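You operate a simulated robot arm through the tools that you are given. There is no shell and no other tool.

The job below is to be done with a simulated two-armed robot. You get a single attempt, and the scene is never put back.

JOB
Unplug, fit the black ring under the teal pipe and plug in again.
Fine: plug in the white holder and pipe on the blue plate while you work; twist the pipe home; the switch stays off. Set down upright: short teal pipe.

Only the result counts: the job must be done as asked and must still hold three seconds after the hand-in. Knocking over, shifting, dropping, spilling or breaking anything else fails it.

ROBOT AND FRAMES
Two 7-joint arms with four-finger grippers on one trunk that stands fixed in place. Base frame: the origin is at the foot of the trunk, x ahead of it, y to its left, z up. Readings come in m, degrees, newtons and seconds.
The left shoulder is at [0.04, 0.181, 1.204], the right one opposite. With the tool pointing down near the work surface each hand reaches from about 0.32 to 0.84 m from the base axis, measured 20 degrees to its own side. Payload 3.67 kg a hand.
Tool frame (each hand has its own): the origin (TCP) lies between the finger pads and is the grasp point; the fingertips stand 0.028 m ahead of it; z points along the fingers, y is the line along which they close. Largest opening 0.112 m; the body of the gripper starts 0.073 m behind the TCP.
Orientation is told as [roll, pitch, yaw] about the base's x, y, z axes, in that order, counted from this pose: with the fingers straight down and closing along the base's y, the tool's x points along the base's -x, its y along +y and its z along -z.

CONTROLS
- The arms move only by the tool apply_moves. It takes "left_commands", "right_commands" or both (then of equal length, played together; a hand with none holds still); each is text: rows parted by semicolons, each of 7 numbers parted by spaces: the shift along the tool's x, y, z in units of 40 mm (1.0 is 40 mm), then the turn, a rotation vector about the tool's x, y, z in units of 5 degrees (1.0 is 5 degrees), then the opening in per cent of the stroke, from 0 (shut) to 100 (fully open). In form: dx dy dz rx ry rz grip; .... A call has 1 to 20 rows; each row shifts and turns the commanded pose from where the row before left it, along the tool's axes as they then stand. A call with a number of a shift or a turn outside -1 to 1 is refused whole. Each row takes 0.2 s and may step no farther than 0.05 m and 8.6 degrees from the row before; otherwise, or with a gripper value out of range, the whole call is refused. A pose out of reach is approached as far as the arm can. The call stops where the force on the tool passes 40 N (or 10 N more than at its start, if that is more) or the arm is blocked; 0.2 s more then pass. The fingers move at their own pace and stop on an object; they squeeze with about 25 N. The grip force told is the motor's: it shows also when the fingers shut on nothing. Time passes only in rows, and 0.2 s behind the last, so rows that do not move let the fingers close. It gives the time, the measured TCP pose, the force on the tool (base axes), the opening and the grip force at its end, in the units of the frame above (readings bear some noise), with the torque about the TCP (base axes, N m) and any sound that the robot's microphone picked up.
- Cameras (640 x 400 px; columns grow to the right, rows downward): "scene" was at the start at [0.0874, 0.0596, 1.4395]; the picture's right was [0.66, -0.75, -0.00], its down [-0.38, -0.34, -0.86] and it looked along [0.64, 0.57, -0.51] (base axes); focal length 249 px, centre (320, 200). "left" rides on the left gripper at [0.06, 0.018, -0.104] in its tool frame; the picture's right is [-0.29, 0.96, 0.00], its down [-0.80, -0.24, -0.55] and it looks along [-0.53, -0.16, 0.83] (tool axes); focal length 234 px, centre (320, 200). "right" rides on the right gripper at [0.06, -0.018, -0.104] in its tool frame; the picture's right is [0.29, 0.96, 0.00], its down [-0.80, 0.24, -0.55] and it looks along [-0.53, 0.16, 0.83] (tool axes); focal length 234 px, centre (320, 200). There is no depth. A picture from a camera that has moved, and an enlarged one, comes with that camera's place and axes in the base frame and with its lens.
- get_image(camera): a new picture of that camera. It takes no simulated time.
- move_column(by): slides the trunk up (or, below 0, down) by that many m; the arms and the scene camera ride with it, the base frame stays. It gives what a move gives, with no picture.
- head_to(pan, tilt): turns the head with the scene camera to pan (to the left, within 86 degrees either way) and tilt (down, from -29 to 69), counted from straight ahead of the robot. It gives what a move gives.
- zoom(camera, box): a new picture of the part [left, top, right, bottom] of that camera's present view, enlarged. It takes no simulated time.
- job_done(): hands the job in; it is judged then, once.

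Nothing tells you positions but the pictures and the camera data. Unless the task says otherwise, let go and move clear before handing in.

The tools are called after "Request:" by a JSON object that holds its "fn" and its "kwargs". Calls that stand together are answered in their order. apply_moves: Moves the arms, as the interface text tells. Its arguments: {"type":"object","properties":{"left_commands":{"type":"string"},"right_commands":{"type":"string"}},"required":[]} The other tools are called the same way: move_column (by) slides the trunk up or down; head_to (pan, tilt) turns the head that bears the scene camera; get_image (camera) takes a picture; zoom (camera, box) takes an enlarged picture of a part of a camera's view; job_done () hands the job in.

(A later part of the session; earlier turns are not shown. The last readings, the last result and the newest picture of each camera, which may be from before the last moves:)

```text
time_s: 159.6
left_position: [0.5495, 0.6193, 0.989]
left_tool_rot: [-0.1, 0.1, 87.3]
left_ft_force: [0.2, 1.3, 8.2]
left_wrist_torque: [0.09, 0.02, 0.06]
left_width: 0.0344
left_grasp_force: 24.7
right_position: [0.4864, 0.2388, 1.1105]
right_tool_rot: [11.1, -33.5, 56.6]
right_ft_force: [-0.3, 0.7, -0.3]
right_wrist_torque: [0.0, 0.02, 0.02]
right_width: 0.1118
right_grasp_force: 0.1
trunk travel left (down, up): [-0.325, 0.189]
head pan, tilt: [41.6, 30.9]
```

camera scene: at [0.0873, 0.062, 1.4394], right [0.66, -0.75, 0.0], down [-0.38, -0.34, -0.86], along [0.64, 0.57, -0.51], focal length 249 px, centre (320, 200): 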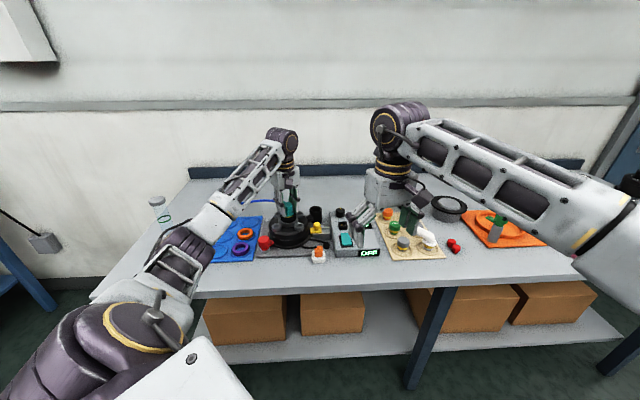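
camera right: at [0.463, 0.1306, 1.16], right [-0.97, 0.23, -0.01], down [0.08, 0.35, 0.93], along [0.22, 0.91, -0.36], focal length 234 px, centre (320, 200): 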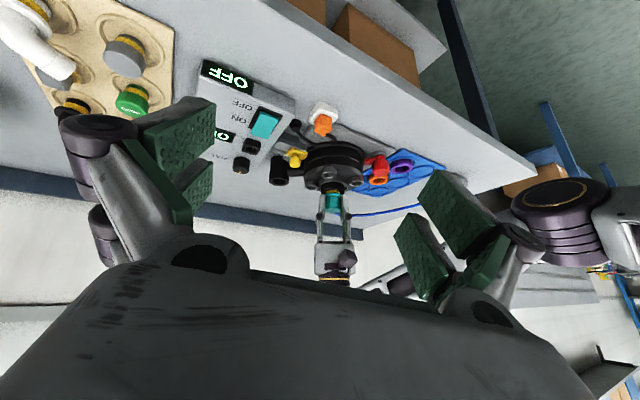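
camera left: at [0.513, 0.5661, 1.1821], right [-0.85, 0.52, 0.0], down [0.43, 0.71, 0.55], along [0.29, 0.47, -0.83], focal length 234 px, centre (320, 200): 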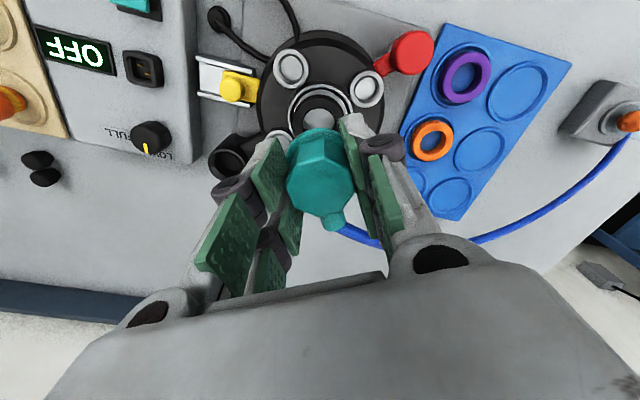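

No drop at any angle. I'll test whether the load is actually carried by the ring: take a reference view, drag the pipe 1.5 mm sideways under load, and see whether the ring follows.

Request:
{"fn": "apply_moves", "kwargs": {"left_commands": "0 0 0.01 0 0 0.8 20; 0 0 0 0 0 0.8 20; 0 0 0 0 0 0.8 20; 0 0 0 0 0 0 20"}}

Request:
{"fn": "zoom", "kwargs": {"camera": "right", "box": [318, 170, 348, 200]}}

Request:
{"fn": "apply_moves", "kwargs": {"left_commands": "0.0049 0.0181 0 0 0 0 20; 0.0049 0.0181 0 0 0 0 20; 0 0 0 0 0 0 20"}}

Request:
{"fn": "zoom", "kwargs": {"camera": "right", "box": [318, 170, 348, 200]}}

```text
time_s: 160.6
left_position: [0.5503, 0.6185, 0.9896]
left_tool_rot: [-0.2, 0.0, 75.1]
left_ft_force: [0.3, -0.9, 8.6]
left_wrist_torque: [-0.05, 0.05, -0.01]
left_width: 0.0344
left_grasp_force: 25.4
right_position: [0.488, 0.2391, 1.1109]
right_tool_rot: [11.0, -33.4, 56.7]
right_ft_force: [-0.7, 0.7, 0.3]
right_wrist_torque: [0.02, -0.03, 0.0]
right_width: 0.1118
right_grasp_force: 0.1
trunk travel left (down, up): [-0.325, 0.189]
head pan, tilt: [41.6, 30.9]
```

```text
13.33 times, centred on (333, 185) of right
camera zoom: at [0.4624, 0.1304, 1.1605], right [-0.97, 0.23, -0.01], down [0.08, 0.36, 0.93], along [0.22, 0.91, -0.36], focal length 3122 px, centre (147, 400)
```

zoom: 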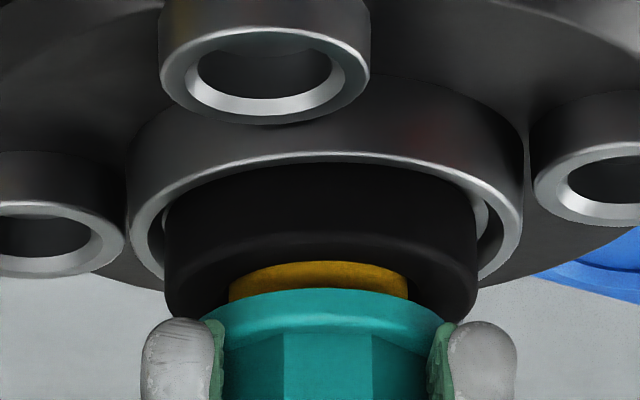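

```text
time_s: 161.4
left_position: [0.5479, 0.6193, 0.9888]
left_tool_rot: [-0.1, -0.1, 75.1]
left_ft_force: [2.0, 0.2, 7.1]
left_wrist_torque: [-0.02, -0.12, 0.01]
left_width: 0.0344
left_grasp_force: 24.8
right_position: [0.4887, 0.2379, 1.1117]
right_tool_rot: [11.0, -33.4, 56.6]
right_ft_force: [0.2, 0.5, 0.1]
right_wrist_torque: [0.0, 0.02, 0.0]
right_width: 0.1121
right_grasp_force: 0.0
trunk travel left (down, up): [-0.325, 0.189]
head pan, tilt: [41.6, 30.9]
```

```text
13.33 times, centred on (333, 185) of right
camera zoom: at [0.4628, 0.1305, 1.1603], right [-0.97, 0.23, -0.01], down [0.08, 0.36, 0.93], along [0.22, 0.91, -0.36], focal length 3122 px, centre (147, 400)
```

zoom: 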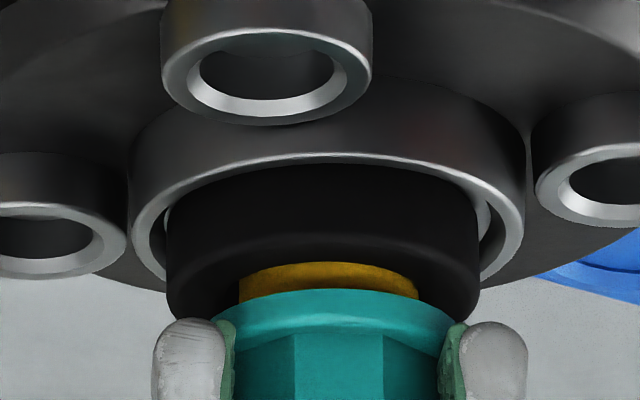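

Request:
{"fn": "zoom", "kwargs": {"camera": "scene", "box": [276, 205, 304, 225]}}

Request:
{"fn": "zoom", "kwargs": {"camera": "left", "box": [250, 60, 390, 200]}}

```text
16.00 times, centred on (290, 215) of scene
camera zoom: at [0.0872, 0.0589, 1.4396], right [0.66, -0.75, 0.0], down [-0.38, -0.34, -0.86], along [0.64, 0.57, -0.51], focal length 3988 px, centre (800, -40)
```

zoom: 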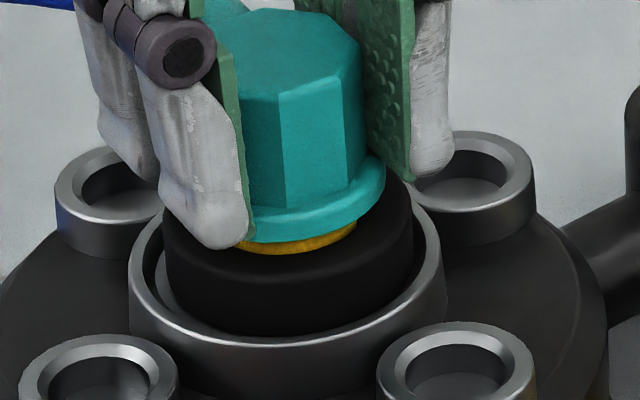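

```text
2.86 times, centred on (320, 130) of left
camera zoom: at [0.5141, 0.5681, 1.0935], right [-0.85, 0.52, 0.0], down [0.44, 0.71, 0.55], along [0.29, 0.47, -0.83], focal length 669 px, centre (320, 400)
```

zoom: 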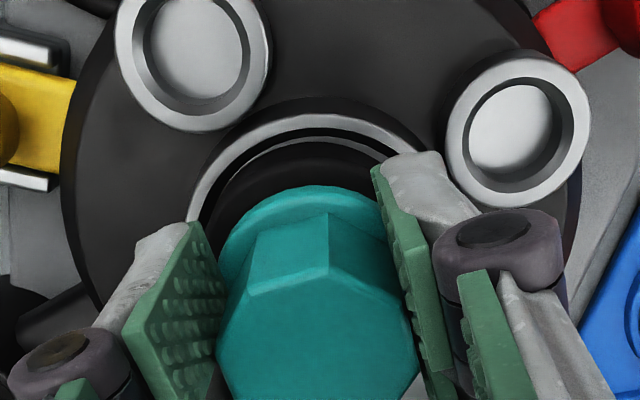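

The ring did not follow, and from its height its underside is still about at rim level: at 27.3 mm radius it needs centring within ~1 mm to drop into the 28.5 mm recess. I'll lift the pipe off its contact and use the stem to nudge the ring around in a small circle so it can fall in.

Request:
{"fn": "apply_moves", "kwargs": {"left_commands": "0 0 -0.05 0 0 0 20; -0.0065 -0.0242 0 0 0 0 20; -0.0065 -0.0242 0 0 0 0 20; -0.0224 0.0128 0 0 0 0 20; -0.013 0.0226 0 0 0 0 20; 0.0002 0.0258 0 0 0 0 20; 0.0126 0.0226 0 0 0 0 20; 0.0226 0.013 0 0 0 0 20; 0.0258 -0.0002 0 0 0 0 20; 0.0226 -0.0126 0 0 0 0 20; 0.013 -0.0226 0 0 0 0 20; 0 -0.0258 0 0 0 0 20; -0.0126 -0.0226 0 0 0 0 20; -0.0226 -0.013 0 0 0 0 20; -0.0258 0.0002 0 0 0 0 20; 0.0065 0.0242 0 0 0 0 20; 0.0065 0.0242 0 0 0 0 20; 0 0 0 0 0 0 20"}}

Request:
{"fn": "zoom", "kwargs": {"camera": "right", "box": [318, 170, 348, 200]}}

Request:
{"fn": "zoom", "kwargs": {"camera": "scene", "box": [276, 205, 304, 225]}}

```text
time_s: 165.2
left_position: [0.5468, 0.6198, 0.9899]
left_tool_rot: [-0.2, 0.1, 75.0]
left_ft_force: [-0.1, -0.4, -0.8]
left_wrist_torque: [0.0, 0.0, 0.0]
left_width: 0.0346
left_grasp_force: 25.7
right_position: [0.4893, 0.2392, 1.1114]
right_tool_rot: [11.0, -33.4, 56.7]
right_ft_force: [-0.1, -0.1, 0.0]
right_wrist_torque: [-0.01, -0.03, 0.0]
right_width: 0.1122
right_grasp_force: 0.0
trunk travel left (down, up): [-0.325, 0.189]
head pan, tilt: [41.6, 30.9]
```

```text
13.33 times, centred on (333, 185) of right
camera zoom: at [0.4631, 0.1312, 1.1601], right [-0.97, 0.23, -0.01], down [0.08, 0.36, 0.93], along [0.22, 0.91, -0.37], focal length 3122 px, centre (147, 400)
```

zoom: 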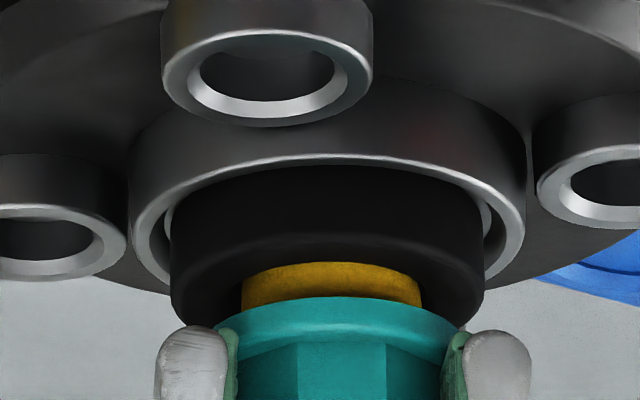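

```text
16.00 times, centred on (290, 215) of scene
camera zoom: at [0.0876, 0.0598, 1.4395], right [0.66, -0.75, 0.0], down [-0.38, -0.34, -0.86], along [0.64, 0.57, -0.51], focal length 3988 px, centre (800, -40)
```

zoom: 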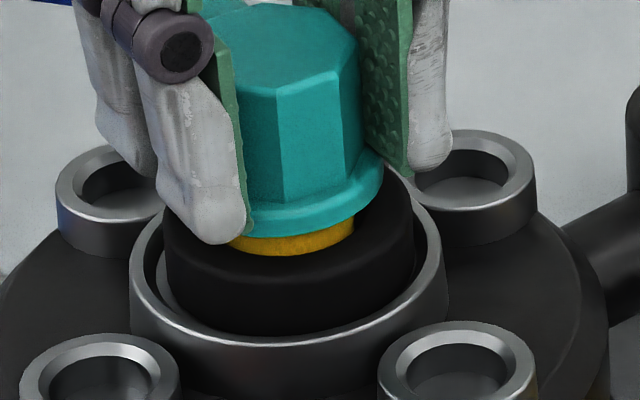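

The ring follows the stem's nudging but hasn't dropped yet. I'll repeat the circle with its centre moved about 0.8 mm in +y, where the views say the true axis is.

Request:
{"fn": "apply_moves", "kwargs": {"left_commands": "-0.0213 -0.0021 -0.02 0 0 0 20; -0.0065 -0.0242 0 0 0 0 20; -0.0065 -0.0242 0 0 0 0 20; -0.0224 0.0128 0 0 0 0 20; -0.013 0.0226 0 0 0 0 20; 0.0002 0.0258 0 0 0 0 20; 0.0126 0.0226 0 0 0 0 20; 0.0226 0.013 0 0 0 0 20; 0.0258 -0.0002 0 0 0 0 20; 0.0226 -0.0126 0 0 0 0 20; 0.013 -0.0226 0 0 0 0 20; 0 -0.0258 0 0 0 0 20; -0.0126 -0.0226 0 0 0 0 20; -0.0226 -0.013 0 0 0 0 20; -0.0258 0.0002 0 0 0 0 20; 0.0065 0.0242 0 0 0 0 20; 0.0065 0.0242 0 0 0 0 20; 0 0 0 0 0 0 20"}}

Request:
{"fn": "zoom", "kwargs": {"camera": "right", "box": [318, 170, 348, 200]}}

Request:
{"fn": "zoom", "kwargs": {"camera": "left", "box": [250, 60, 390, 200]}}

```text
time_s: 169.0
left_position: [0.5478, 0.6192, 0.9904]
left_tool_rot: [-0.1, 0.1, 75.1]
left_ft_force: [0.3, 0.5, -0.6]
left_wrist_torque: [0.01, 0.01, -0.02]
left_width: 0.0344
left_grasp_force: 25.2
right_position: [0.4887, 0.2396, 1.1103]
right_tool_rot: [11.1, -33.4, 56.7]
right_ft_force: [-0.6, 0.7, 0.4]
right_wrist_torque: [-0.01, 0.04, 0.02]
right_width: 0.1116
right_grasp_force: 0.1
trunk travel left (down, up): [-0.325, 0.189]
head pan, tilt: [41.6, 30.9]
```

```text
13.33 times, centred on (333, 185) of right
camera zoom: at [0.4631, 0.1312, 1.1601], right [-0.97, 0.23, -0.01], down [0.08, 0.36, 0.93], along [0.22, 0.91, -0.37], focal length 3122 px, centre (147, 400)
```

zoom: 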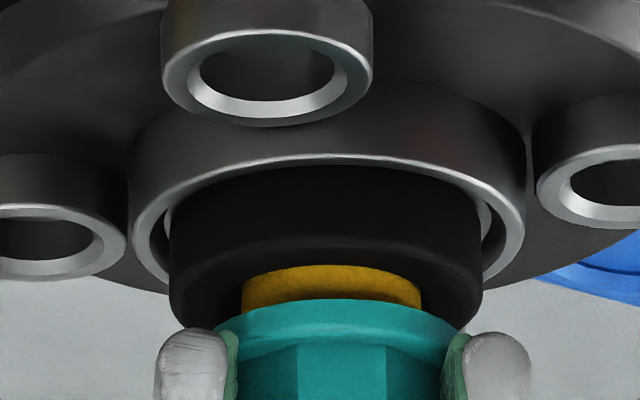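

```text
2.86 times, centred on (320, 130) of left
camera zoom: at [0.514, 0.5689, 1.0947], right [-0.85, 0.52, 0.0], down [0.44, 0.71, 0.55], along [0.29, 0.47, -0.83], focal length 669 px, centre (320, 400)
```

zoom: 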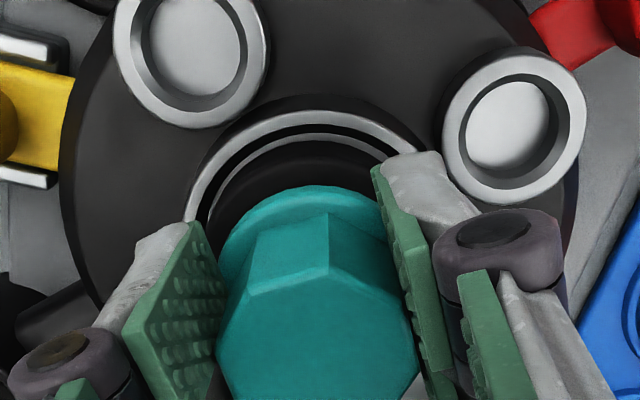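

The ring stays at this height even when centred, so that is probably its real seat, and the pipe may simply need firm pressure while twisting. I'll press to about 25 N at 75°, check the lateral position, and then twist clockwise under load.

Request:
{"fn": "apply_moves", "kwargs": {"left_commands": "0 0 0.05 0 0 0 20; -0.01 -0.005 0.03 0 0 0 20; -0.01 -0.005 0.03 0 0 0 20; -0.01 -0.005 0.02 0 0 0 20; 0 0 0 0 0 0 20; 0 0 0 0 0 0 20"}}

```text
time_s: 170.4
left_position: [0.5482, 0.6192, 0.9882]
left_tool_rot: [-0.3, 0.0, 75.2]
left_ft_force: [-0.5, -0.5, 20.6]
left_wrist_torque: [-0.13, 0.07, 0.03]
left_width: 0.0345
left_grasp_force: 24.7
right_position: [0.4879, 0.2376, 1.1127]
right_tool_rot: [10.8, -33.5, 56.7]
right_ft_force: [-0.3, 0.1, 0.3]
right_wrist_torque: [-0.01, 0.0, -0.02]
right_width: 0.1121
right_grasp_force: 0.0
trunk travel left (down, up): [-0.325, 0.189]
head pan, tilt: [41.6, 30.9]
```

Pressed at 20 N with no sideways force and exactly over the original axis. Now I twist clockwise 30° under this load.

Request:
{"fn": "apply_moves", "kwargs": {"left_commands": "0 0 0 0 0 0.5 20; 0 0 0 0 0 0.5 20; 0 0 0 0 0 0.5 20; 0 0 0 0 0 0.5 20; 0 0 0 0 0 0.5 20; 0 0 0 0 0 0.5 20; 0 0 0 0 0 0 20"}}

Request:
{"fn": "apply_moves", "kwargs": {"left_commands": "0 0 0 0 0 0.5 20; 0 0 0 0 0 0.5 20; 0 0 0 0 0 0.5 20; 0 0 0 0 0 0.5 20; 0 0 0 0 0 0.5 20; 0 0 0 0 0 0.5 20; 0 0 0 0 0 0 20"}}

Request:
{"fn": "zoom", "kwargs": {"camera": "right", "box": [318, 170, 348, 200]}}

```text
time_s: 172.0
left_position: [0.5476, 0.6195, 0.9879]
left_tool_rot: [-0.2, -0.2, 60.1]
left_ft_force: [2.4, -3.2, 31.0]
left_wrist_torque: [-0.23, 0.03, 0.0]
left_width: 0.0344
left_grasp_force: 25.0
right_position: [0.4873, 0.2372, 1.1125]
right_tool_rot: [11.0, -33.6, 56.6]
right_ft_force: [0.0, -0.5, 0.8]
right_wrist_torque: [0.01, -0.03, -0.01]
right_width: 0.1119
right_grasp_force: 0.0
trunk travel left (down, up): [-0.325, 0.189]
head pan, tilt: [41.6, 30.9]
```

```text
time_s: 173.6
left_position: [0.5472, 0.6193, 0.9828]
left_tool_rot: [0.0, 0.4, 45.0]
left_ft_force: [-2.4, -7.7, -3.9]
left_wrist_torque: [-0.05, -0.06, 0.36]
left_width: 0.0348
left_grasp_force: 25.5
right_position: [0.4883, 0.2388, 1.1101]
right_tool_rot: [10.9, -33.4, 56.7]
right_ft_force: [0.9, 0.1, -0.1]
right_wrist_torque: [0.03, 0.01, -0.01]
right_width: 0.1117
right_grasp_force: 0.0
trunk travel left (down, up): [-0.325, 0.189]
head pan, tilt: [41.6, 30.9]
```

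```text
13.33 times, centred on (333, 185) of right
camera zoom: at [0.4631, 0.1308, 1.1598], right [-0.97, 0.23, -0.01], down [0.08, 0.36, 0.93], along [0.22, 0.91, -0.36], focal length 3122 px, centre (147, 400)
```

zoom: 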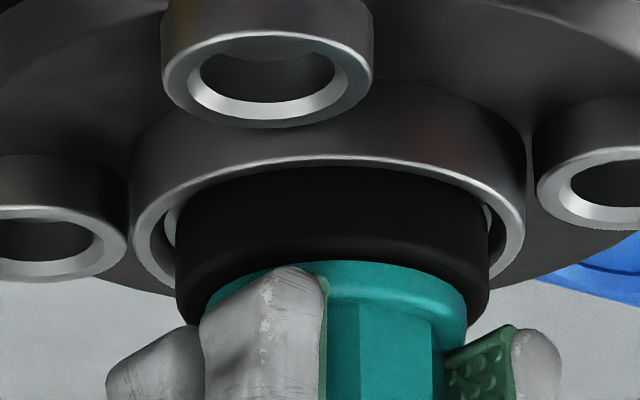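

It went in: the hand dropped 5 mm, the flange now sits right on the ring, and there is a twisting resistance, so the lock has engaged. I'll twist a touch further clockwise to see whether it is at its stop.

Request:
{"fn": "apply_moves", "kwargs": {"left_commands": "0 0 0 0 0 0.4 20; 0 0 0 0 0 0 20"}}

Request:
{"fn": "zoom", "kwargs": {"camera": "left", "box": [250, 90, 390, 230]}}

Request:
{"fn": "zoom", "kwargs": {"camera": "scene", "box": [262, 195, 322, 240]}}

```text
time_s: 174.2
left_position: [0.5491, 0.6199, 0.9842]
left_tool_rot: [0.0, 0.3, 43.1]
left_ft_force: [-5.0, -11.0, -15.1]
left_wrist_torque: [-0.2, 0.06, 0.07]
left_width: 0.0343
left_grasp_force: 24.9
right_position: [0.4894, 0.2387, 1.1097]
right_tool_rot: [11.0, -33.4, 56.6]
right_ft_force: [-0.6, -0.2, 0.3]
right_wrist_torque: [-0.02, 0.04, -0.02]
right_width: 0.1119
right_grasp_force: 0.1
trunk travel left (down, up): [-0.325, 0.189]
head pan, tilt: [41.6, 30.9]
```

```text
2.86 times, centred on (320, 160) of left
camera zoom: at [0.4924, 0.5951, 1.0888], right [-0.44, 0.9, 0.0], down [0.75, 0.37, 0.55], along [0.49, 0.24, -0.83], focal length 669 px, centre (320, 314)
```

zoom: 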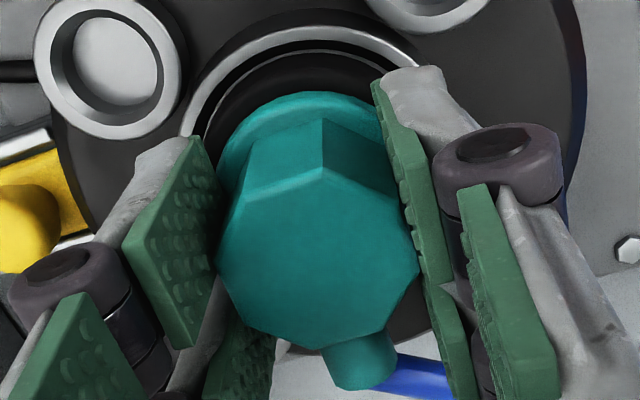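

```text
8.89 times, centred on (292, 218) of scene
camera zoom: at [0.0881, 0.0597, 1.4394], right [0.66, -0.75, 0.0], down [-0.38, -0.34, -0.86], along [0.64, 0.57, -0.51], focal length 2216 px, centre (569, 44)
```

zoom: 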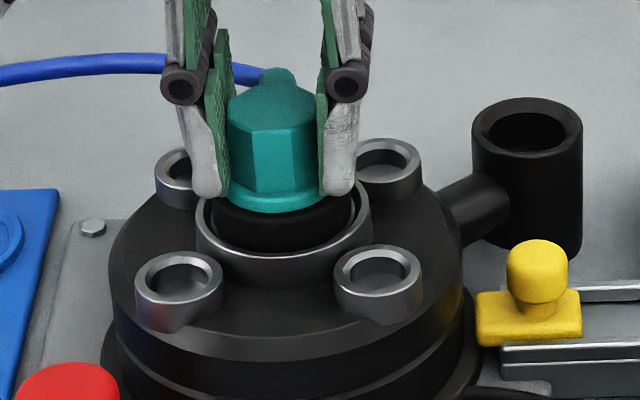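

The flange is back at its original height with the ring beneath it, and the lock is pulling the hand along. I'll open the fingers to relieve the forces and look at how the pipe sits.

Request:
{"fn": "apply_moves", "kwargs": {"left_commands": "0 0 0.03 0 0 0 20; 0 0 0 0 0 0 32; 0 0 0 0 0 0 45; 0 0 0 0 0 0 50; 0 0 -0.3 0 0 0 55; 0 0 -0.8 0 0 0 60; 0 0 -0.8 0 0 0 60; 0 0 0 0 0 0 60"}}

Request:
{"fn": "zoom", "kwargs": {"camera": "scene", "box": [262, 195, 322, 240]}}

Request:
{"fn": "zoom", "kwargs": {"camera": "right", "box": [310, 160, 355, 215]}}

Request:
{"fn": "zoom", "kwargs": {"camera": "left", "box": [250, 40, 390, 180]}}

```text
time_s: 176.0
left_position: [0.5496, 0.6212, 1.0609]
left_tool_rot: [-0.1, 0.1, 43.2]
left_ft_force: [0.3, -1.1, -0.8]
left_wrist_torque: [0.01, -0.03, -0.03]
left_width: 0.0672
left_grasp_force: 0.1
right_position: [0.4883, 0.2385, 1.1095]
right_tool_rot: [11.1, -33.5, 56.7]
right_ft_force: [0.0, 0.0, 0.3]
right_wrist_torque: [0.01, 0.0, 0.01]
right_width: 0.1121
right_grasp_force: 0.1
trunk travel left (down, up): [-0.325, 0.189]
head pan, tilt: [41.6, 30.9]
```

```text
8.89 times, centred on (292, 218) of scene
camera zoom: at [0.0878, 0.0601, 1.4395], right [0.66, -0.75, 0.0], down [-0.38, -0.34, -0.86], along [0.64, 0.57, -0.51], focal length 2216 px, centre (569, 44)
```

zoom: 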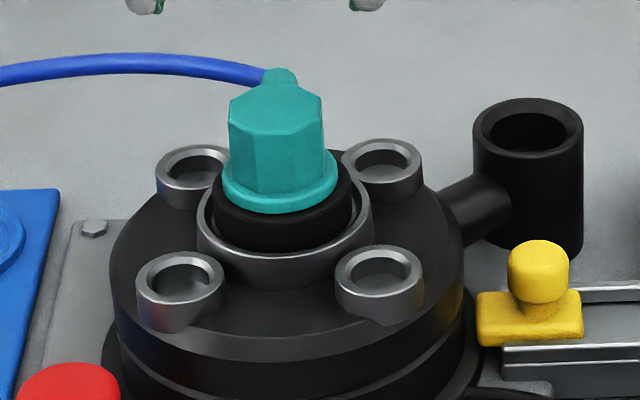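

```text
7.27 times, centred on (332, 188) of right
camera zoom: at [0.4632, 0.1315, 1.1599], right [-0.97, 0.23, -0.01], down [0.08, 0.36, 0.93], along [0.22, 0.9, -0.37], focal length 1703 px, centre (229, 291)
```

zoom: 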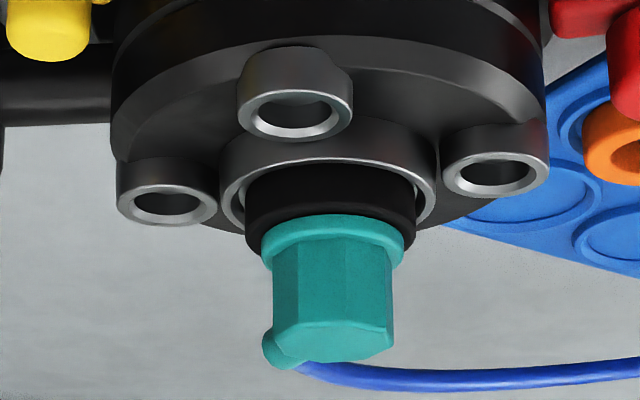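

```text
2.86 times, centred on (320, 110) of left
camera zoom: at [0.492, 0.5966, 1.1656], right [-0.45, 0.9, 0.0], down [0.74, 0.37, 0.55], along [0.5, 0.24, -0.83], focal length 669 px, centre (320, 457)
```

zoom: 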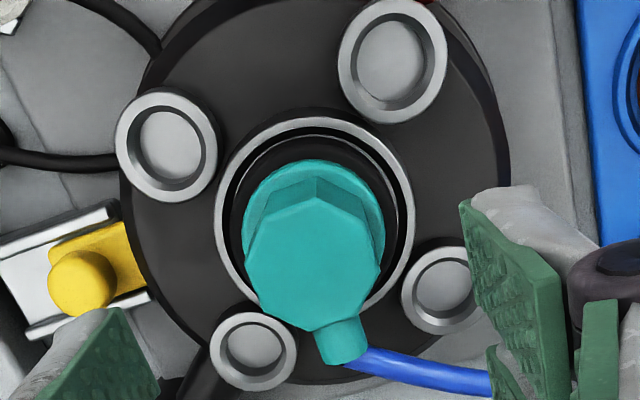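

The pipe now sits flush on the ring, upright, nozzle pointing back as at the start. I'll regrip it once to verify it is locked: a light upward pull and a small clockwise twist.

Request:
{"fn": "apply_moves", "kwargs": {"left_commands": "0.02 0 0.8 0 0 -0.36 60; 0 0 0.8 0 0 0 60; 0 0 0.3 0 0 0 60; 0 0 0 0 0 0 45; 0 0 0 0 0 0 30; 0 0 0 0 0 0 20; 0 0 0 0 0 0 20"}}

Request:
{"fn": "apply_moves", "kwargs": {"left_commands": "0 0 -0.03 0 0 0 20; 0 0 0 0 0 0 20"}}

```text
time_s: 177.6
left_position: [0.549, 0.6197, 0.9844]
left_tool_rot: [-0.1, 0.0, 44.8]
left_ft_force: [3.4, -2.6, 0.4]
left_wrist_torque: [-0.06, -0.18, 0.03]
left_width: 0.034
left_grasp_force: 24.3
right_position: [0.4883, 0.2389, 1.1105]
right_tool_rot: [11.0, -33.3, 56.7]
right_ft_force: [-0.7, -0.2, 0.7]
right_wrist_torque: [0.05, -0.01, 0.01]
right_width: 0.1119
right_grasp_force: 0.0
trunk travel left (down, up): [-0.325, 0.189]
head pan, tilt: [41.6, 30.9]
```

```text
time_s: 178.2
left_position: [0.5502, 0.6225, 0.9848]
left_tool_rot: [-0.2, 0.1, 45.0]
left_ft_force: [3.4, -5.7, -5.2]
left_wrist_torque: [-0.08, -0.29, 0.09]
left_width: 0.034
left_grasp_force: 25.1
right_position: [0.4899, 0.2387, 1.1108]
right_tool_rot: [11.0, -33.4, 56.7]
right_ft_force: [1.0, -0.7, -0.8]
right_wrist_torque: [0.02, -0.01, 0.02]
right_width: 0.1121
right_grasp_force: 0.0
trunk travel left (down, up): [-0.325, 0.189]
head pan, tilt: [41.6, 30.9]
```

It resists the upward pull, so it is locked. Now a small clockwise twist to check it is at its stop.

Request:
{"fn": "apply_moves", "kwargs": {"left_commands": "0 0 0.03 0 0 0.3 20; 0 0 0 0 0 0.3 20; 0 0 0 0 0 0 20"}}

Request:
{"fn": "apply_moves", "kwargs": {"left_commands": "0 0 0 0 0 0.4 20; 0 0 0 0 0 0.3 20; 0 0 0 0 0 0 20"}}

Request:
{"fn": "zoom", "kwargs": {"camera": "left", "box": [250, 90, 390, 230]}}

```text
time_s: 179.0
left_position: [0.5496, 0.6197, 0.9856]
left_tool_rot: [-0.2, -0.1, 42.0]
left_ft_force: [10.2, -1.4, 2.0]
left_wrist_torque: [0.05, -0.32, 0.38]
left_width: 0.0343
left_grasp_force: 25.2
right_position: [0.4895, 0.2385, 1.1095]
right_tool_rot: [11.1, -33.4, 56.6]
right_ft_force: [-0.7, 0.6, 0.8]
right_wrist_torque: [0.02, 0.0, 0.02]
right_width: 0.1121
right_grasp_force: 0.1
trunk travel left (down, up): [-0.325, 0.189]
head pan, tilt: [41.6, 30.9]
```

```text
time_s: 179.8
left_position: [0.5493, 0.6202, 0.9856]
left_tool_rot: [-0.1, 0.1, 38.5]
left_ft_force: [13.1, -2.1, 6.3]
left_wrist_torque: [0.01, -0.36, 0.31]
left_width: 0.0346
left_grasp_force: 24.8
right_position: [0.4895, 0.2388, 1.1108]
right_tool_rot: [11.0, -33.4, 56.6]
right_ft_force: [-0.3, -0.1, -0.4]
right_wrist_torque: [0.0, 0.03, -0.02]
right_width: 0.1118
right_grasp_force: 0.0
trunk travel left (down, up): [-0.325, 0.189]
head pan, tilt: [41.6, 30.9]
```

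```text
2.86 times, centred on (320, 160) of left
camera zoom: at [0.49, 0.5992, 1.0893], right [-0.37, 0.93, 0.0], down [0.77, 0.31, 0.56], along [0.52, 0.2, -0.83], focal length 669 px, centre (320, 314)
```

zoom: 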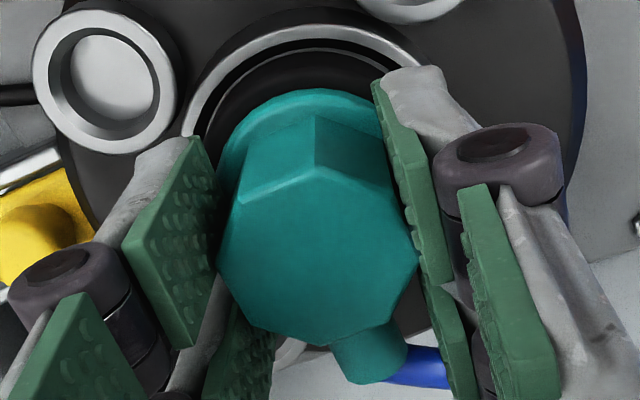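

The grip slips while the pipe stays put, so it is at its stop: fully home. I'll turn the hand back to relieve the forces, open and rise clear.

Request:
{"fn": "apply_moves", "kwargs": {"left_commands": "0 0 0 0 0 -0.6 20; 0 0 0 0 0 -0.6 20; 0 0 0 0 0 0 30; 0 0 0 0 0 0 45; 0 0 0 0 0 0 55; 0 0 -0.4 0 0 0 60; 0 0 -0.8 0 0 0 60; 0 0 -0.8 0 0 0 60; 0 0 0 0 0 0 60"}}

Request:
{"fn": "zoom", "kwargs": {"camera": "scene", "box": [262, 195, 322, 240]}}

Request:
{"fn": "zoom", "kwargs": {"camera": "right", "box": [310, 160, 355, 215]}}

Request:
{"fn": "get_image", "kwargs": {"camera": "left"}}

Request:
{"fn": "get_image", "kwargs": {"camera": "scene"}}

```text
time_s: 181.8
left_position: [0.5477, 0.6192, 1.0638]
left_tool_rot: [-0.1, 0.0, 44.5]
left_ft_force: [-0.4, -0.6, -0.8]
left_wrist_torque: [0.0, 0.0, 0.01]
left_width: 0.0672
left_grasp_force: 0.0
right_position: [0.4887, 0.2398, 1.1108]
right_tool_rot: [11.0, -33.5, 56.7]
right_ft_force: [0.7, 0.3, 0.6]
right_wrist_torque: [0.03, 0.0, 0.01]
right_width: 0.1123
right_grasp_force: 0.1
trunk travel left (down, up): [-0.325, 0.189]
head pan, tilt: [41.6, 30.9]
```

```text
8.89 times, centred on (292, 218) of scene
camera zoom: at [0.088, 0.0601, 1.4395], right [0.66, -0.75, 0.0], down [-0.38, -0.34, -0.86], along [0.64, 0.57, -0.51], focal length 2216 px, centre (569, 44)
```

zoom: 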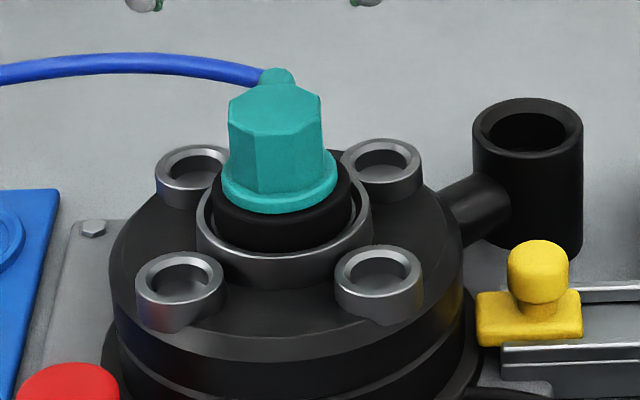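

```text
7.27 times, centred on (332, 188) of right
camera zoom: at [0.4634, 0.1315, 1.1598], right [-0.97, 0.23, -0.01], down [0.08, 0.36, 0.93], along [0.22, 0.9, -0.37], focal length 1703 px, centre (229, 291)
```

zoom: 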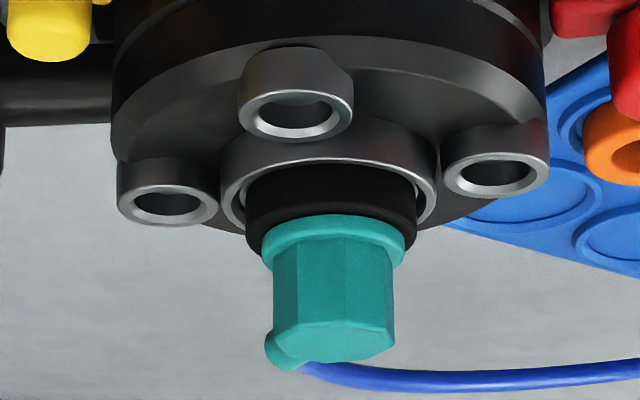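

```text
taken
camera left: at [0.4921, 0.5948, 1.1677], right [-0.47, 0.89, 0.0], down [0.74, 0.39, 0.55], along [0.49, 0.26, -0.83], focal length 234 px, centre (320, 200)
```

left: 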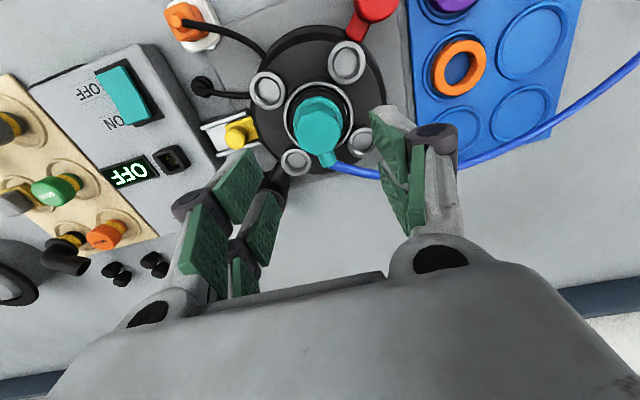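

```text
taken
camera scene: at [0.088, 0.0601, 1.4395], right [0.66, -0.75, 0.0], down [-0.38, -0.34, -0.86], along [0.64, 0.57, -0.51], focal length 249 px, centre (320, 200)
```

scene: 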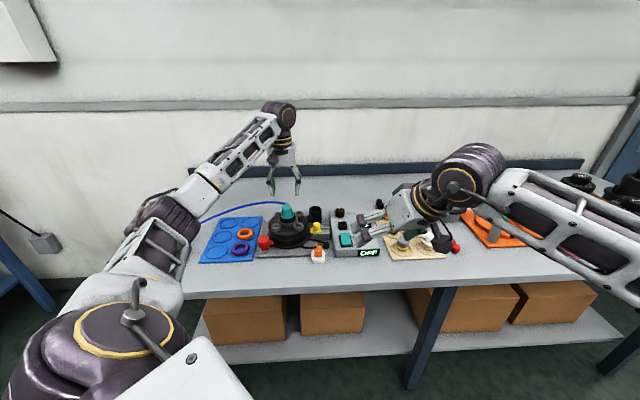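

The ring is under the pipe and the pipe is locked home. Now I retract the right hand the way it came, to leave room for the plug work.

Request:
{"fn": "apply_moves", "kwargs": {"right_commands": "0 0 0 0.275 0.961 0 100; 0 0 0 0.275 0.961 0 100; 0 0 0 0.275 0.961 0 100; 0 0 0 0.275 0.961 0 100; 0 0 0 0.275 0.961 0 100; 0 0 0 0.275 0.961 0 100; 0 0 0 0.275 0.961 0 100; 0.77 -0.53 -0.4 0 0 0 100; 0.77 -0.53 -0.4 0 0 0 100; 0.77 -0.53 -0.4 0 0 0 100; 0.77 -0.53 -0.4 0 0 0 100; 0.77 -0.53 -0.4 0 0 0 100; 0.77 -0.53 -0.3 0 0 0 100; 0 0 0 0 0 0 100"}}

Request:
{"fn": "apply_moves", "kwargs": {"right_commands": "0 0 0 0 0 1 100; 0 0 0 0 0 1 100; 0 0 0 0 0 1 100; 0 0 0 0 0 1 100; 0 0 0 0 0 1 100; 0 0 0 0 0 1 100; 0 0 0 0 0 1 100; 0 0 0 0 0 1 100; 0 0 0 0 0 1 100; 0 0 0 0 0 1 100; 0 0 0 0 0 1 100; 0 0 0 0 0 1 100"}}

Request:
{"fn": "get_image", "kwargs": {"camera": "scene"}}

```text
time_s: 184.8
left_position: [0.5485, 0.6213, 1.0632]
left_tool_rot: [-0.2, -0.1, 44.4]
left_ft_force: [0.1, 0.6, 0.4]
left_wrist_torque: [-0.03, 0.0, -0.02]
left_width: 0.0669
left_grasp_force: 0.0
right_position: [0.507, 0.0163, 1.2011]
right_tool_rot: [0.0, 0.1, 60.0]
right_ft_force: [-0.8, 0.2, -0.5]
right_wrist_torque: [-0.07, -0.01, 0.01]
right_width: 0.1119
right_grasp_force: 0.1
trunk travel left (down, up): [-0.325, 0.189]
head pan, tilt: [41.6, 30.9]
```

```text
time_s: 187.4
left_position: [0.5474, 0.6208, 1.0635]
left_tool_rot: [-0.1, 0.0, 44.5]
left_ft_force: [0.3, -0.5, -0.7]
left_wrist_torque: [-0.02, 0.0, 0.0]
left_width: 0.0672
left_grasp_force: 0.0
right_position: [0.5064, 0.0132, 1.2037]
right_tool_rot: [0.0, 0.1, -0.1]
right_ft_force: [0.0, -0.4, 0.3]
right_wrist_torque: [0.0, 0.03, 0.0]
right_width: 0.1121
right_grasp_force: 0.0
trunk travel left (down, up): [-0.325, 0.189]
head pan, tilt: [41.6, 30.9]
```

```text
taken
camera scene: at [0.0875, 0.0597, 1.4395], right [0.66, -0.75, 0.0], down [-0.38, -0.34, -0.86], along [0.64, 0.57, -0.51], focal length 249 px, centre (320, 200)
```

scene: 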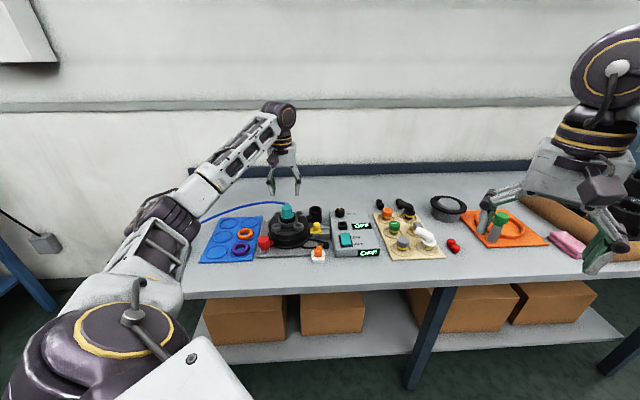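

Both arms are clear of each other. Next I return for the plug in the white holder.

Request:
{"fn": "apply_moves", "kwargs": {"left_commands": "0.656 -0.625 0 0 0 -0.1 50; 0.656 -0.625 0 0 0 0 50; 0.656 -0.625 0 0 0 0 50; 0.656 -0.625 0 0 0 0 50; 0 0 0.7 0 0 0 50; 0 0 0 0 0 0 50"}}

Request:
{"fn": "get_image", "kwargs": {"camera": "left"}}

Request:
{"fn": "zoom", "kwargs": {"camera": "left", "box": [250, 40, 390, 160]}}

Request:
{"fn": "zoom", "kwargs": {"camera": "scene", "box": [280, 195, 360, 265]}}

```text
time_s: 188.8
left_position: [0.5452, 0.4761, 1.0378]
left_tool_rot: [-0.1, 0.0, 45.1]
left_ft_force: [0.5, 0.2, 0.6]
left_wrist_torque: [0.01, 0.02, 0.01]
left_width: 0.0562
left_grasp_force: 0.1
right_position: [0.5072, 0.0154, 1.2035]
right_tool_rot: [0.0, 0.1, 0.0]
right_ft_force: [1.1, -0.3, 0.3]
right_wrist_torque: [0.02, 0.01, -0.01]
right_width: 0.1122
right_grasp_force: 0.2
trunk travel left (down, up): [-0.325, 0.189]
head pan, tilt: [41.6, 30.9]
```

```text
taken
camera left: at [0.4889, 0.4496, 1.1416], right [-0.47, 0.88, 0.0], down [0.73, 0.39, 0.56], along [0.49, 0.26, -0.83], focal length 234 px, centre (320, 200)
```

left: 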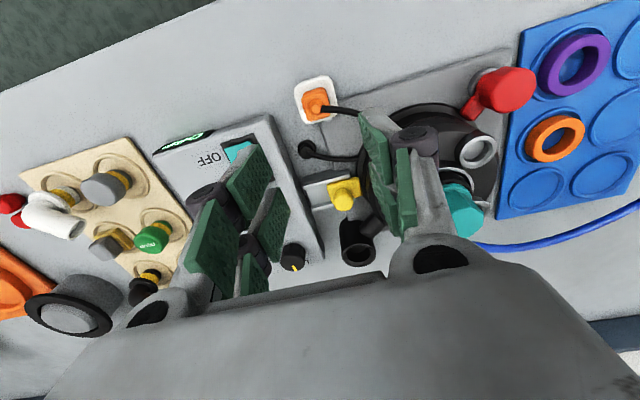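

```text
3.33 times, centred on (320, 100) of left
camera zoom: at [0.4889, 0.4496, 1.1416], right [-0.47, 0.88, 0.0], down [0.73, 0.39, 0.56], along [0.49, 0.26, -0.83], focal length 781 px, centre (320, 533)
```

zoom: 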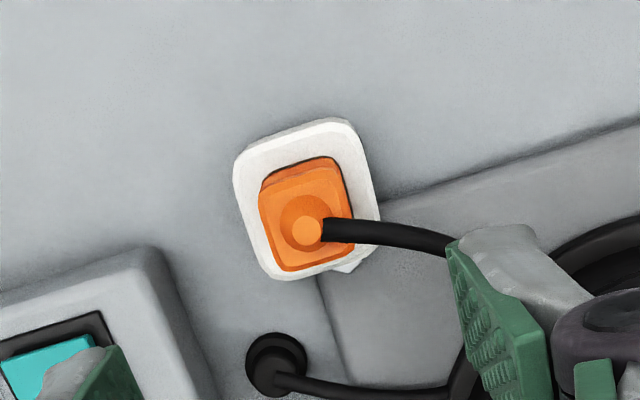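

```text
5.71 times, centred on (320, 230) of scene
camera zoom: at [0.0873, 0.0592, 1.4396], right [0.66, -0.75, 0.0], down [-0.38, -0.34, -0.86], along [0.64, 0.57, -0.51], focal length 1424 px, centre (320, 29)
```

zoom: 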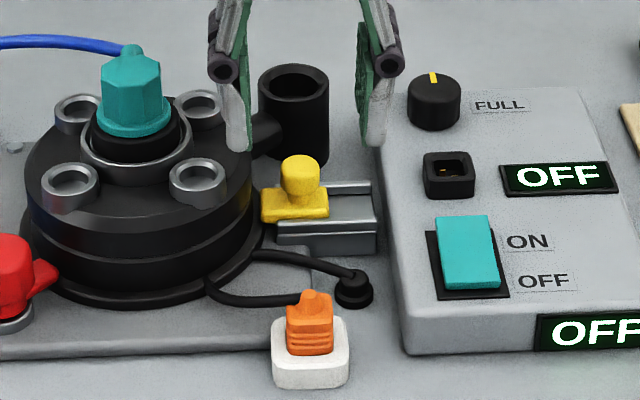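

The plug sits well in its holder. I'll trim 2.5 mm forward, descend around it at the earlier grasp height and check.

Request:
{"fn": "apply_moves", "kwargs": {"left_commands": "0.0625 -0.02 0.6 0 0 0 50; 0 0 0.9 0 0 0 50; 0 0 0.9 0 0 0 50; 0 0 0.6 0 0 0 50; 0 0 0 0 0 0 50"}}

Request:
{"fn": "zoom", "kwargs": {"camera": "left", "box": [240, 80, 400, 220]}}

Request:
{"fn": "zoom", "kwargs": {"camera": "scene", "box": [295, 230, 345, 265]}}

```text
time_s: 190.0
left_position: [0.5431, 0.4743, 0.9176]
left_tool_rot: [-0.2, 0.0, 45.1]
left_ft_force: [0.2, 0.2, -0.7]
left_wrist_torque: [-0.03, -0.02, 0.03]
left_width: 0.0561
left_grasp_force: 0.1
right_position: [0.5069, 0.0143, 1.2032]
right_tool_rot: [0.1, -0.1, 0.0]
right_ft_force: [-0.1, 1.4, -0.6]
right_wrist_torque: [0.0, -0.02, -0.02]
right_width: 0.1121
right_grasp_force: 0.2
trunk travel left (down, up): [-0.325, 0.189]
head pan, tilt: [41.6, 30.9]
```

```text
2.86 times, centred on (320, 150) of left
camera zoom: at [0.4866, 0.447, 1.0215], right [-0.47, 0.88, 0.0], down [0.73, 0.39, 0.55], along [0.49, 0.26, -0.83], focal length 669 px, centre (320, 343)
```

zoom: 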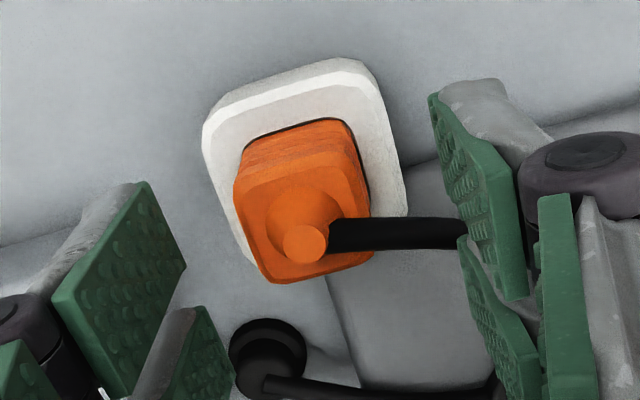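

```text
11.43 times, centred on (320, 248) of scene
camera zoom: at [0.0873, 0.0594, 1.4396], right [0.66, -0.75, 0.0], down [-0.38, -0.34, -0.86], along [0.64, 0.57, -0.51], focal length 2849 px, centre (320, -343)
```

zoom: 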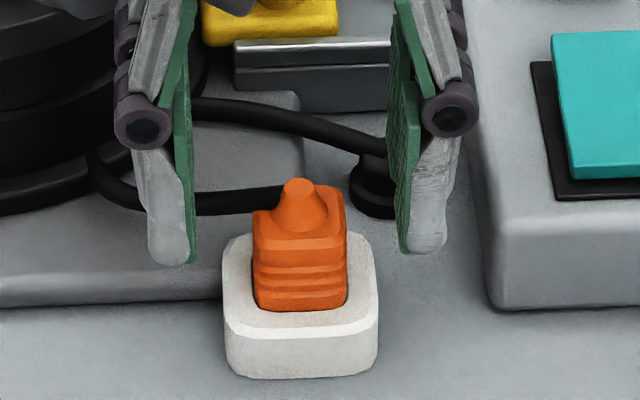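

Request:
{"fn": "apply_moves", "kwargs": {"left_commands": "0 0 0.25 0 0 0 50; 0 0 0.17 0 0 0 50; 0 0 0 0 0 0 50; 0 0 0 0 0 0 35; 0 0 0 0 0 0 22; 0 0 0 0 0 0 10; 0 0 0 0 0 0 5"}}

Request:
{"fn": "zoom", "kwargs": {"camera": "left", "box": [240, 80, 400, 220]}}

Request:
{"fn": "zoom", "kwargs": {"camera": "scene", "box": [295, 230, 345, 265]}}

```text
time_s: 191.6
left_position: [0.544, 0.4734, 0.8996]
left_tool_rot: [-0.1, 0.0, 44.9]
left_ft_force: [0.6, -0.5, -0.7]
left_wrist_torque: [-0.01, -0.02, 0.0]
left_width: 0.0244
left_grasp_force: 25.4
right_position: [0.5068, 0.0144, 1.2043]
right_tool_rot: [0.0, 0.2, 0.0]
right_ft_force: [0.8, -1.2, 0.2]
right_wrist_torque: [-0.04, 0.02, 0.01]
right_width: 0.1121
right_grasp_force: 0.1
trunk travel left (down, up): [-0.325, 0.189]
head pan, tilt: [41.6, 30.9]
```

```text
2.86 times, centred on (320, 150) of left
camera zoom: at [0.4877, 0.4468, 1.0044], right [-0.47, 0.88, 0.0], down [0.73, 0.39, 0.55], along [0.49, 0.26, -0.83], focal length 669 px, centre (320, 343)
```

zoom: 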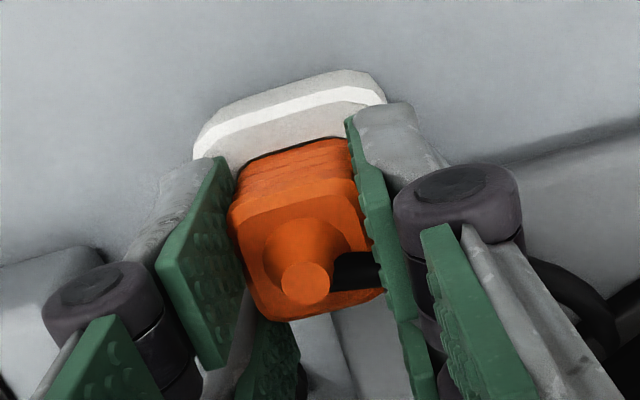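

```text
11.43 times, centred on (320, 248) of scene
camera zoom: at [0.0875, 0.0596, 1.4395], right [0.66, -0.75, 0.0], down [-0.38, -0.34, -0.86], along [0.64, 0.57, -0.51], focal length 2849 px, centre (320, -343)
```

zoom: 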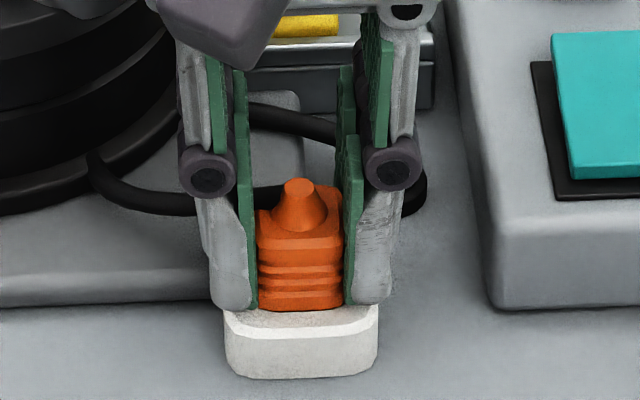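

The plug is gripped. I lift it straight up out of the holder.

Request:
{"fn": "apply_moves", "kwargs": {"left_commands": "0 0 -0.15 0 0 0 5; 0 0 -0.4 0 0 0 5; 0 0 -0.8 0 0 0 5; 0 0 -0.9 0 0 0 5; 0 0 -0.8 0 0 0 5; 0 0 0 0 0 0 5"}}

Request:
{"fn": "zoom", "kwargs": {"camera": "scene", "box": [280, 190, 370, 265]}}

Request:
{"fn": "zoom", "kwargs": {"camera": "left", "box": [220, 60, 420, 240]}}

```text
time_s: 193.0
left_position: [0.5423, 0.4731, 1.0238]
left_tool_rot: [-0.1, 0.1, 44.9]
left_ft_force: [0.2, 0.7, 0.6]
left_wrist_torque: [0.01, -0.02, 0.02]
left_width: 0.0241
left_grasp_force: 25.2
right_position: [0.5054, 0.0144, 1.2039]
right_tool_rot: [0.0, 0.1, 0.0]
right_ft_force: [0.1, 0.2, 1.1]
right_wrist_torque: [-0.01, -0.02, 0.0]
right_width: 0.1119
right_grasp_force: 0.0
trunk travel left (down, up): [-0.325, 0.189]
head pan, tilt: [41.6, 30.9]
```

```text
5.33 times, centred on (325, 228) of scene
camera zoom: at [0.0876, 0.06, 1.4395], right [0.66, -0.75, 0.0], down [-0.38, -0.34, -0.86], along [0.64, 0.57, -0.51], focal length 1329 px, centre (293, 53)
```

zoom: 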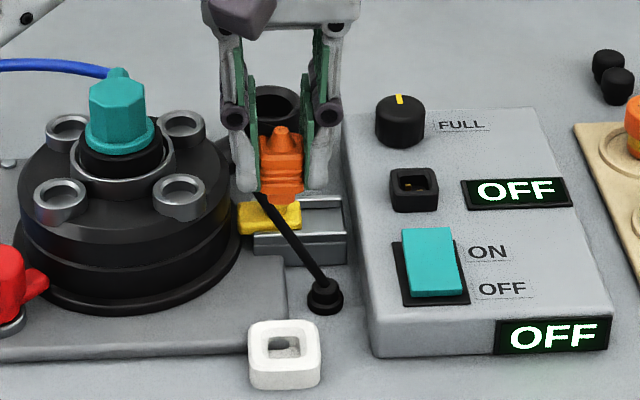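

```text
2.22 times, centred on (320, 150) of left
camera zoom: at [0.487, 0.4474, 1.128], right [-0.47, 0.88, 0.0], down [0.73, 0.39, 0.55], along [0.49, 0.26, -0.83], focal length 520 px, centre (320, 311)
```

zoom: 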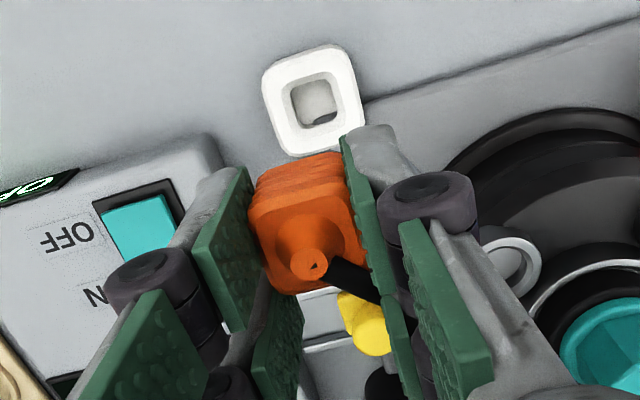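

The plug is out and the holder stayed put. I'll carry the plug back above the socket on the control box.

Request:
{"fn": "apply_moves", "kwargs": {"left_commands": "-0.7475 -0.594 0 0 0 0 5; -0.7475 -0.594 0 0 0 0 5; -0.7475 -0.594 0 0 0 0 5; -0.7475 -0.594 0 0 0 0 5; 0 0 0 0 0 0 5"}}

Request:
{"fn": "get_image", "kwargs": {"camera": "left"}}

Request:
{"fn": "zoom", "kwargs": {"camera": "left", "box": [240, 50, 400, 210]}}

Request:
{"fn": "zoom", "kwargs": {"camera": "scene", "box": [310, 180, 390, 245]}}

```text
time_s: 194.2
left_position: [0.6953, 0.4926, 1.0241]
left_tool_rot: [-0.2, 0.0, 44.9]
left_ft_force: [-0.1, 0.6, -0.3]
left_wrist_torque: [0.01, -0.03, 0.02]
left_width: 0.024
left_grasp_force: 25.2
right_position: [0.507, 0.0159, 1.2043]
right_tool_rot: [0.1, 0.0, 0.0]
right_ft_force: [0.3, -1.1, 0.3]
right_wrist_torque: [0.0, 0.0, 0.03]
right_width: 0.1119
right_grasp_force: 0.1
trunk travel left (down, up): [-0.325, 0.189]
head pan, tilt: [41.6, 30.9]
```

```text
taken
camera left: at [0.6397, 0.4656, 1.1279], right [-0.47, 0.88, 0.0], down [0.73, 0.39, 0.56], along [0.49, 0.26, -0.83], focal length 234 px, centre (320, 200)
```

left: 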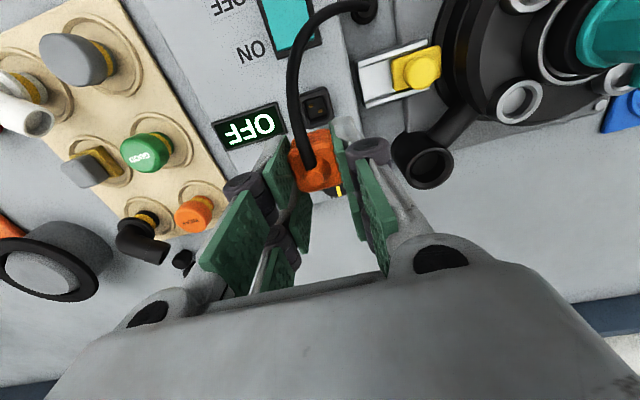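

```text
2.50 times, centred on (320, 130) of left
camera zoom: at [0.6397, 0.4656, 1.1279], right [-0.47, 0.88, 0.0], down [0.73, 0.39, 0.56], along [0.49, 0.26, -0.83], focal length 585 px, centre (320, 375)
```

zoom: 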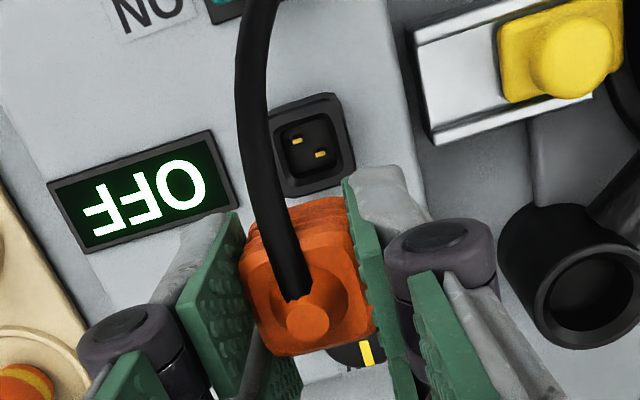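

```text
6.15 times, centred on (350, 212) of scene
camera zoom: at [0.0864, 0.0603, 1.4396], right [0.66, -0.75, 0.0], down [-0.38, -0.34, -0.86], along [0.64, 0.57, -0.51], focal length 1534 px, centre (135, 123)
```

zoom: 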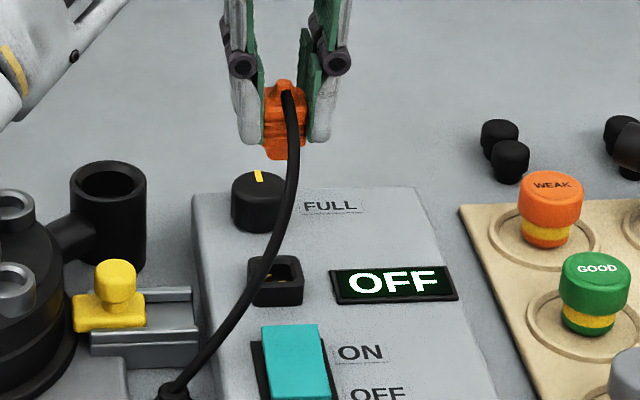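

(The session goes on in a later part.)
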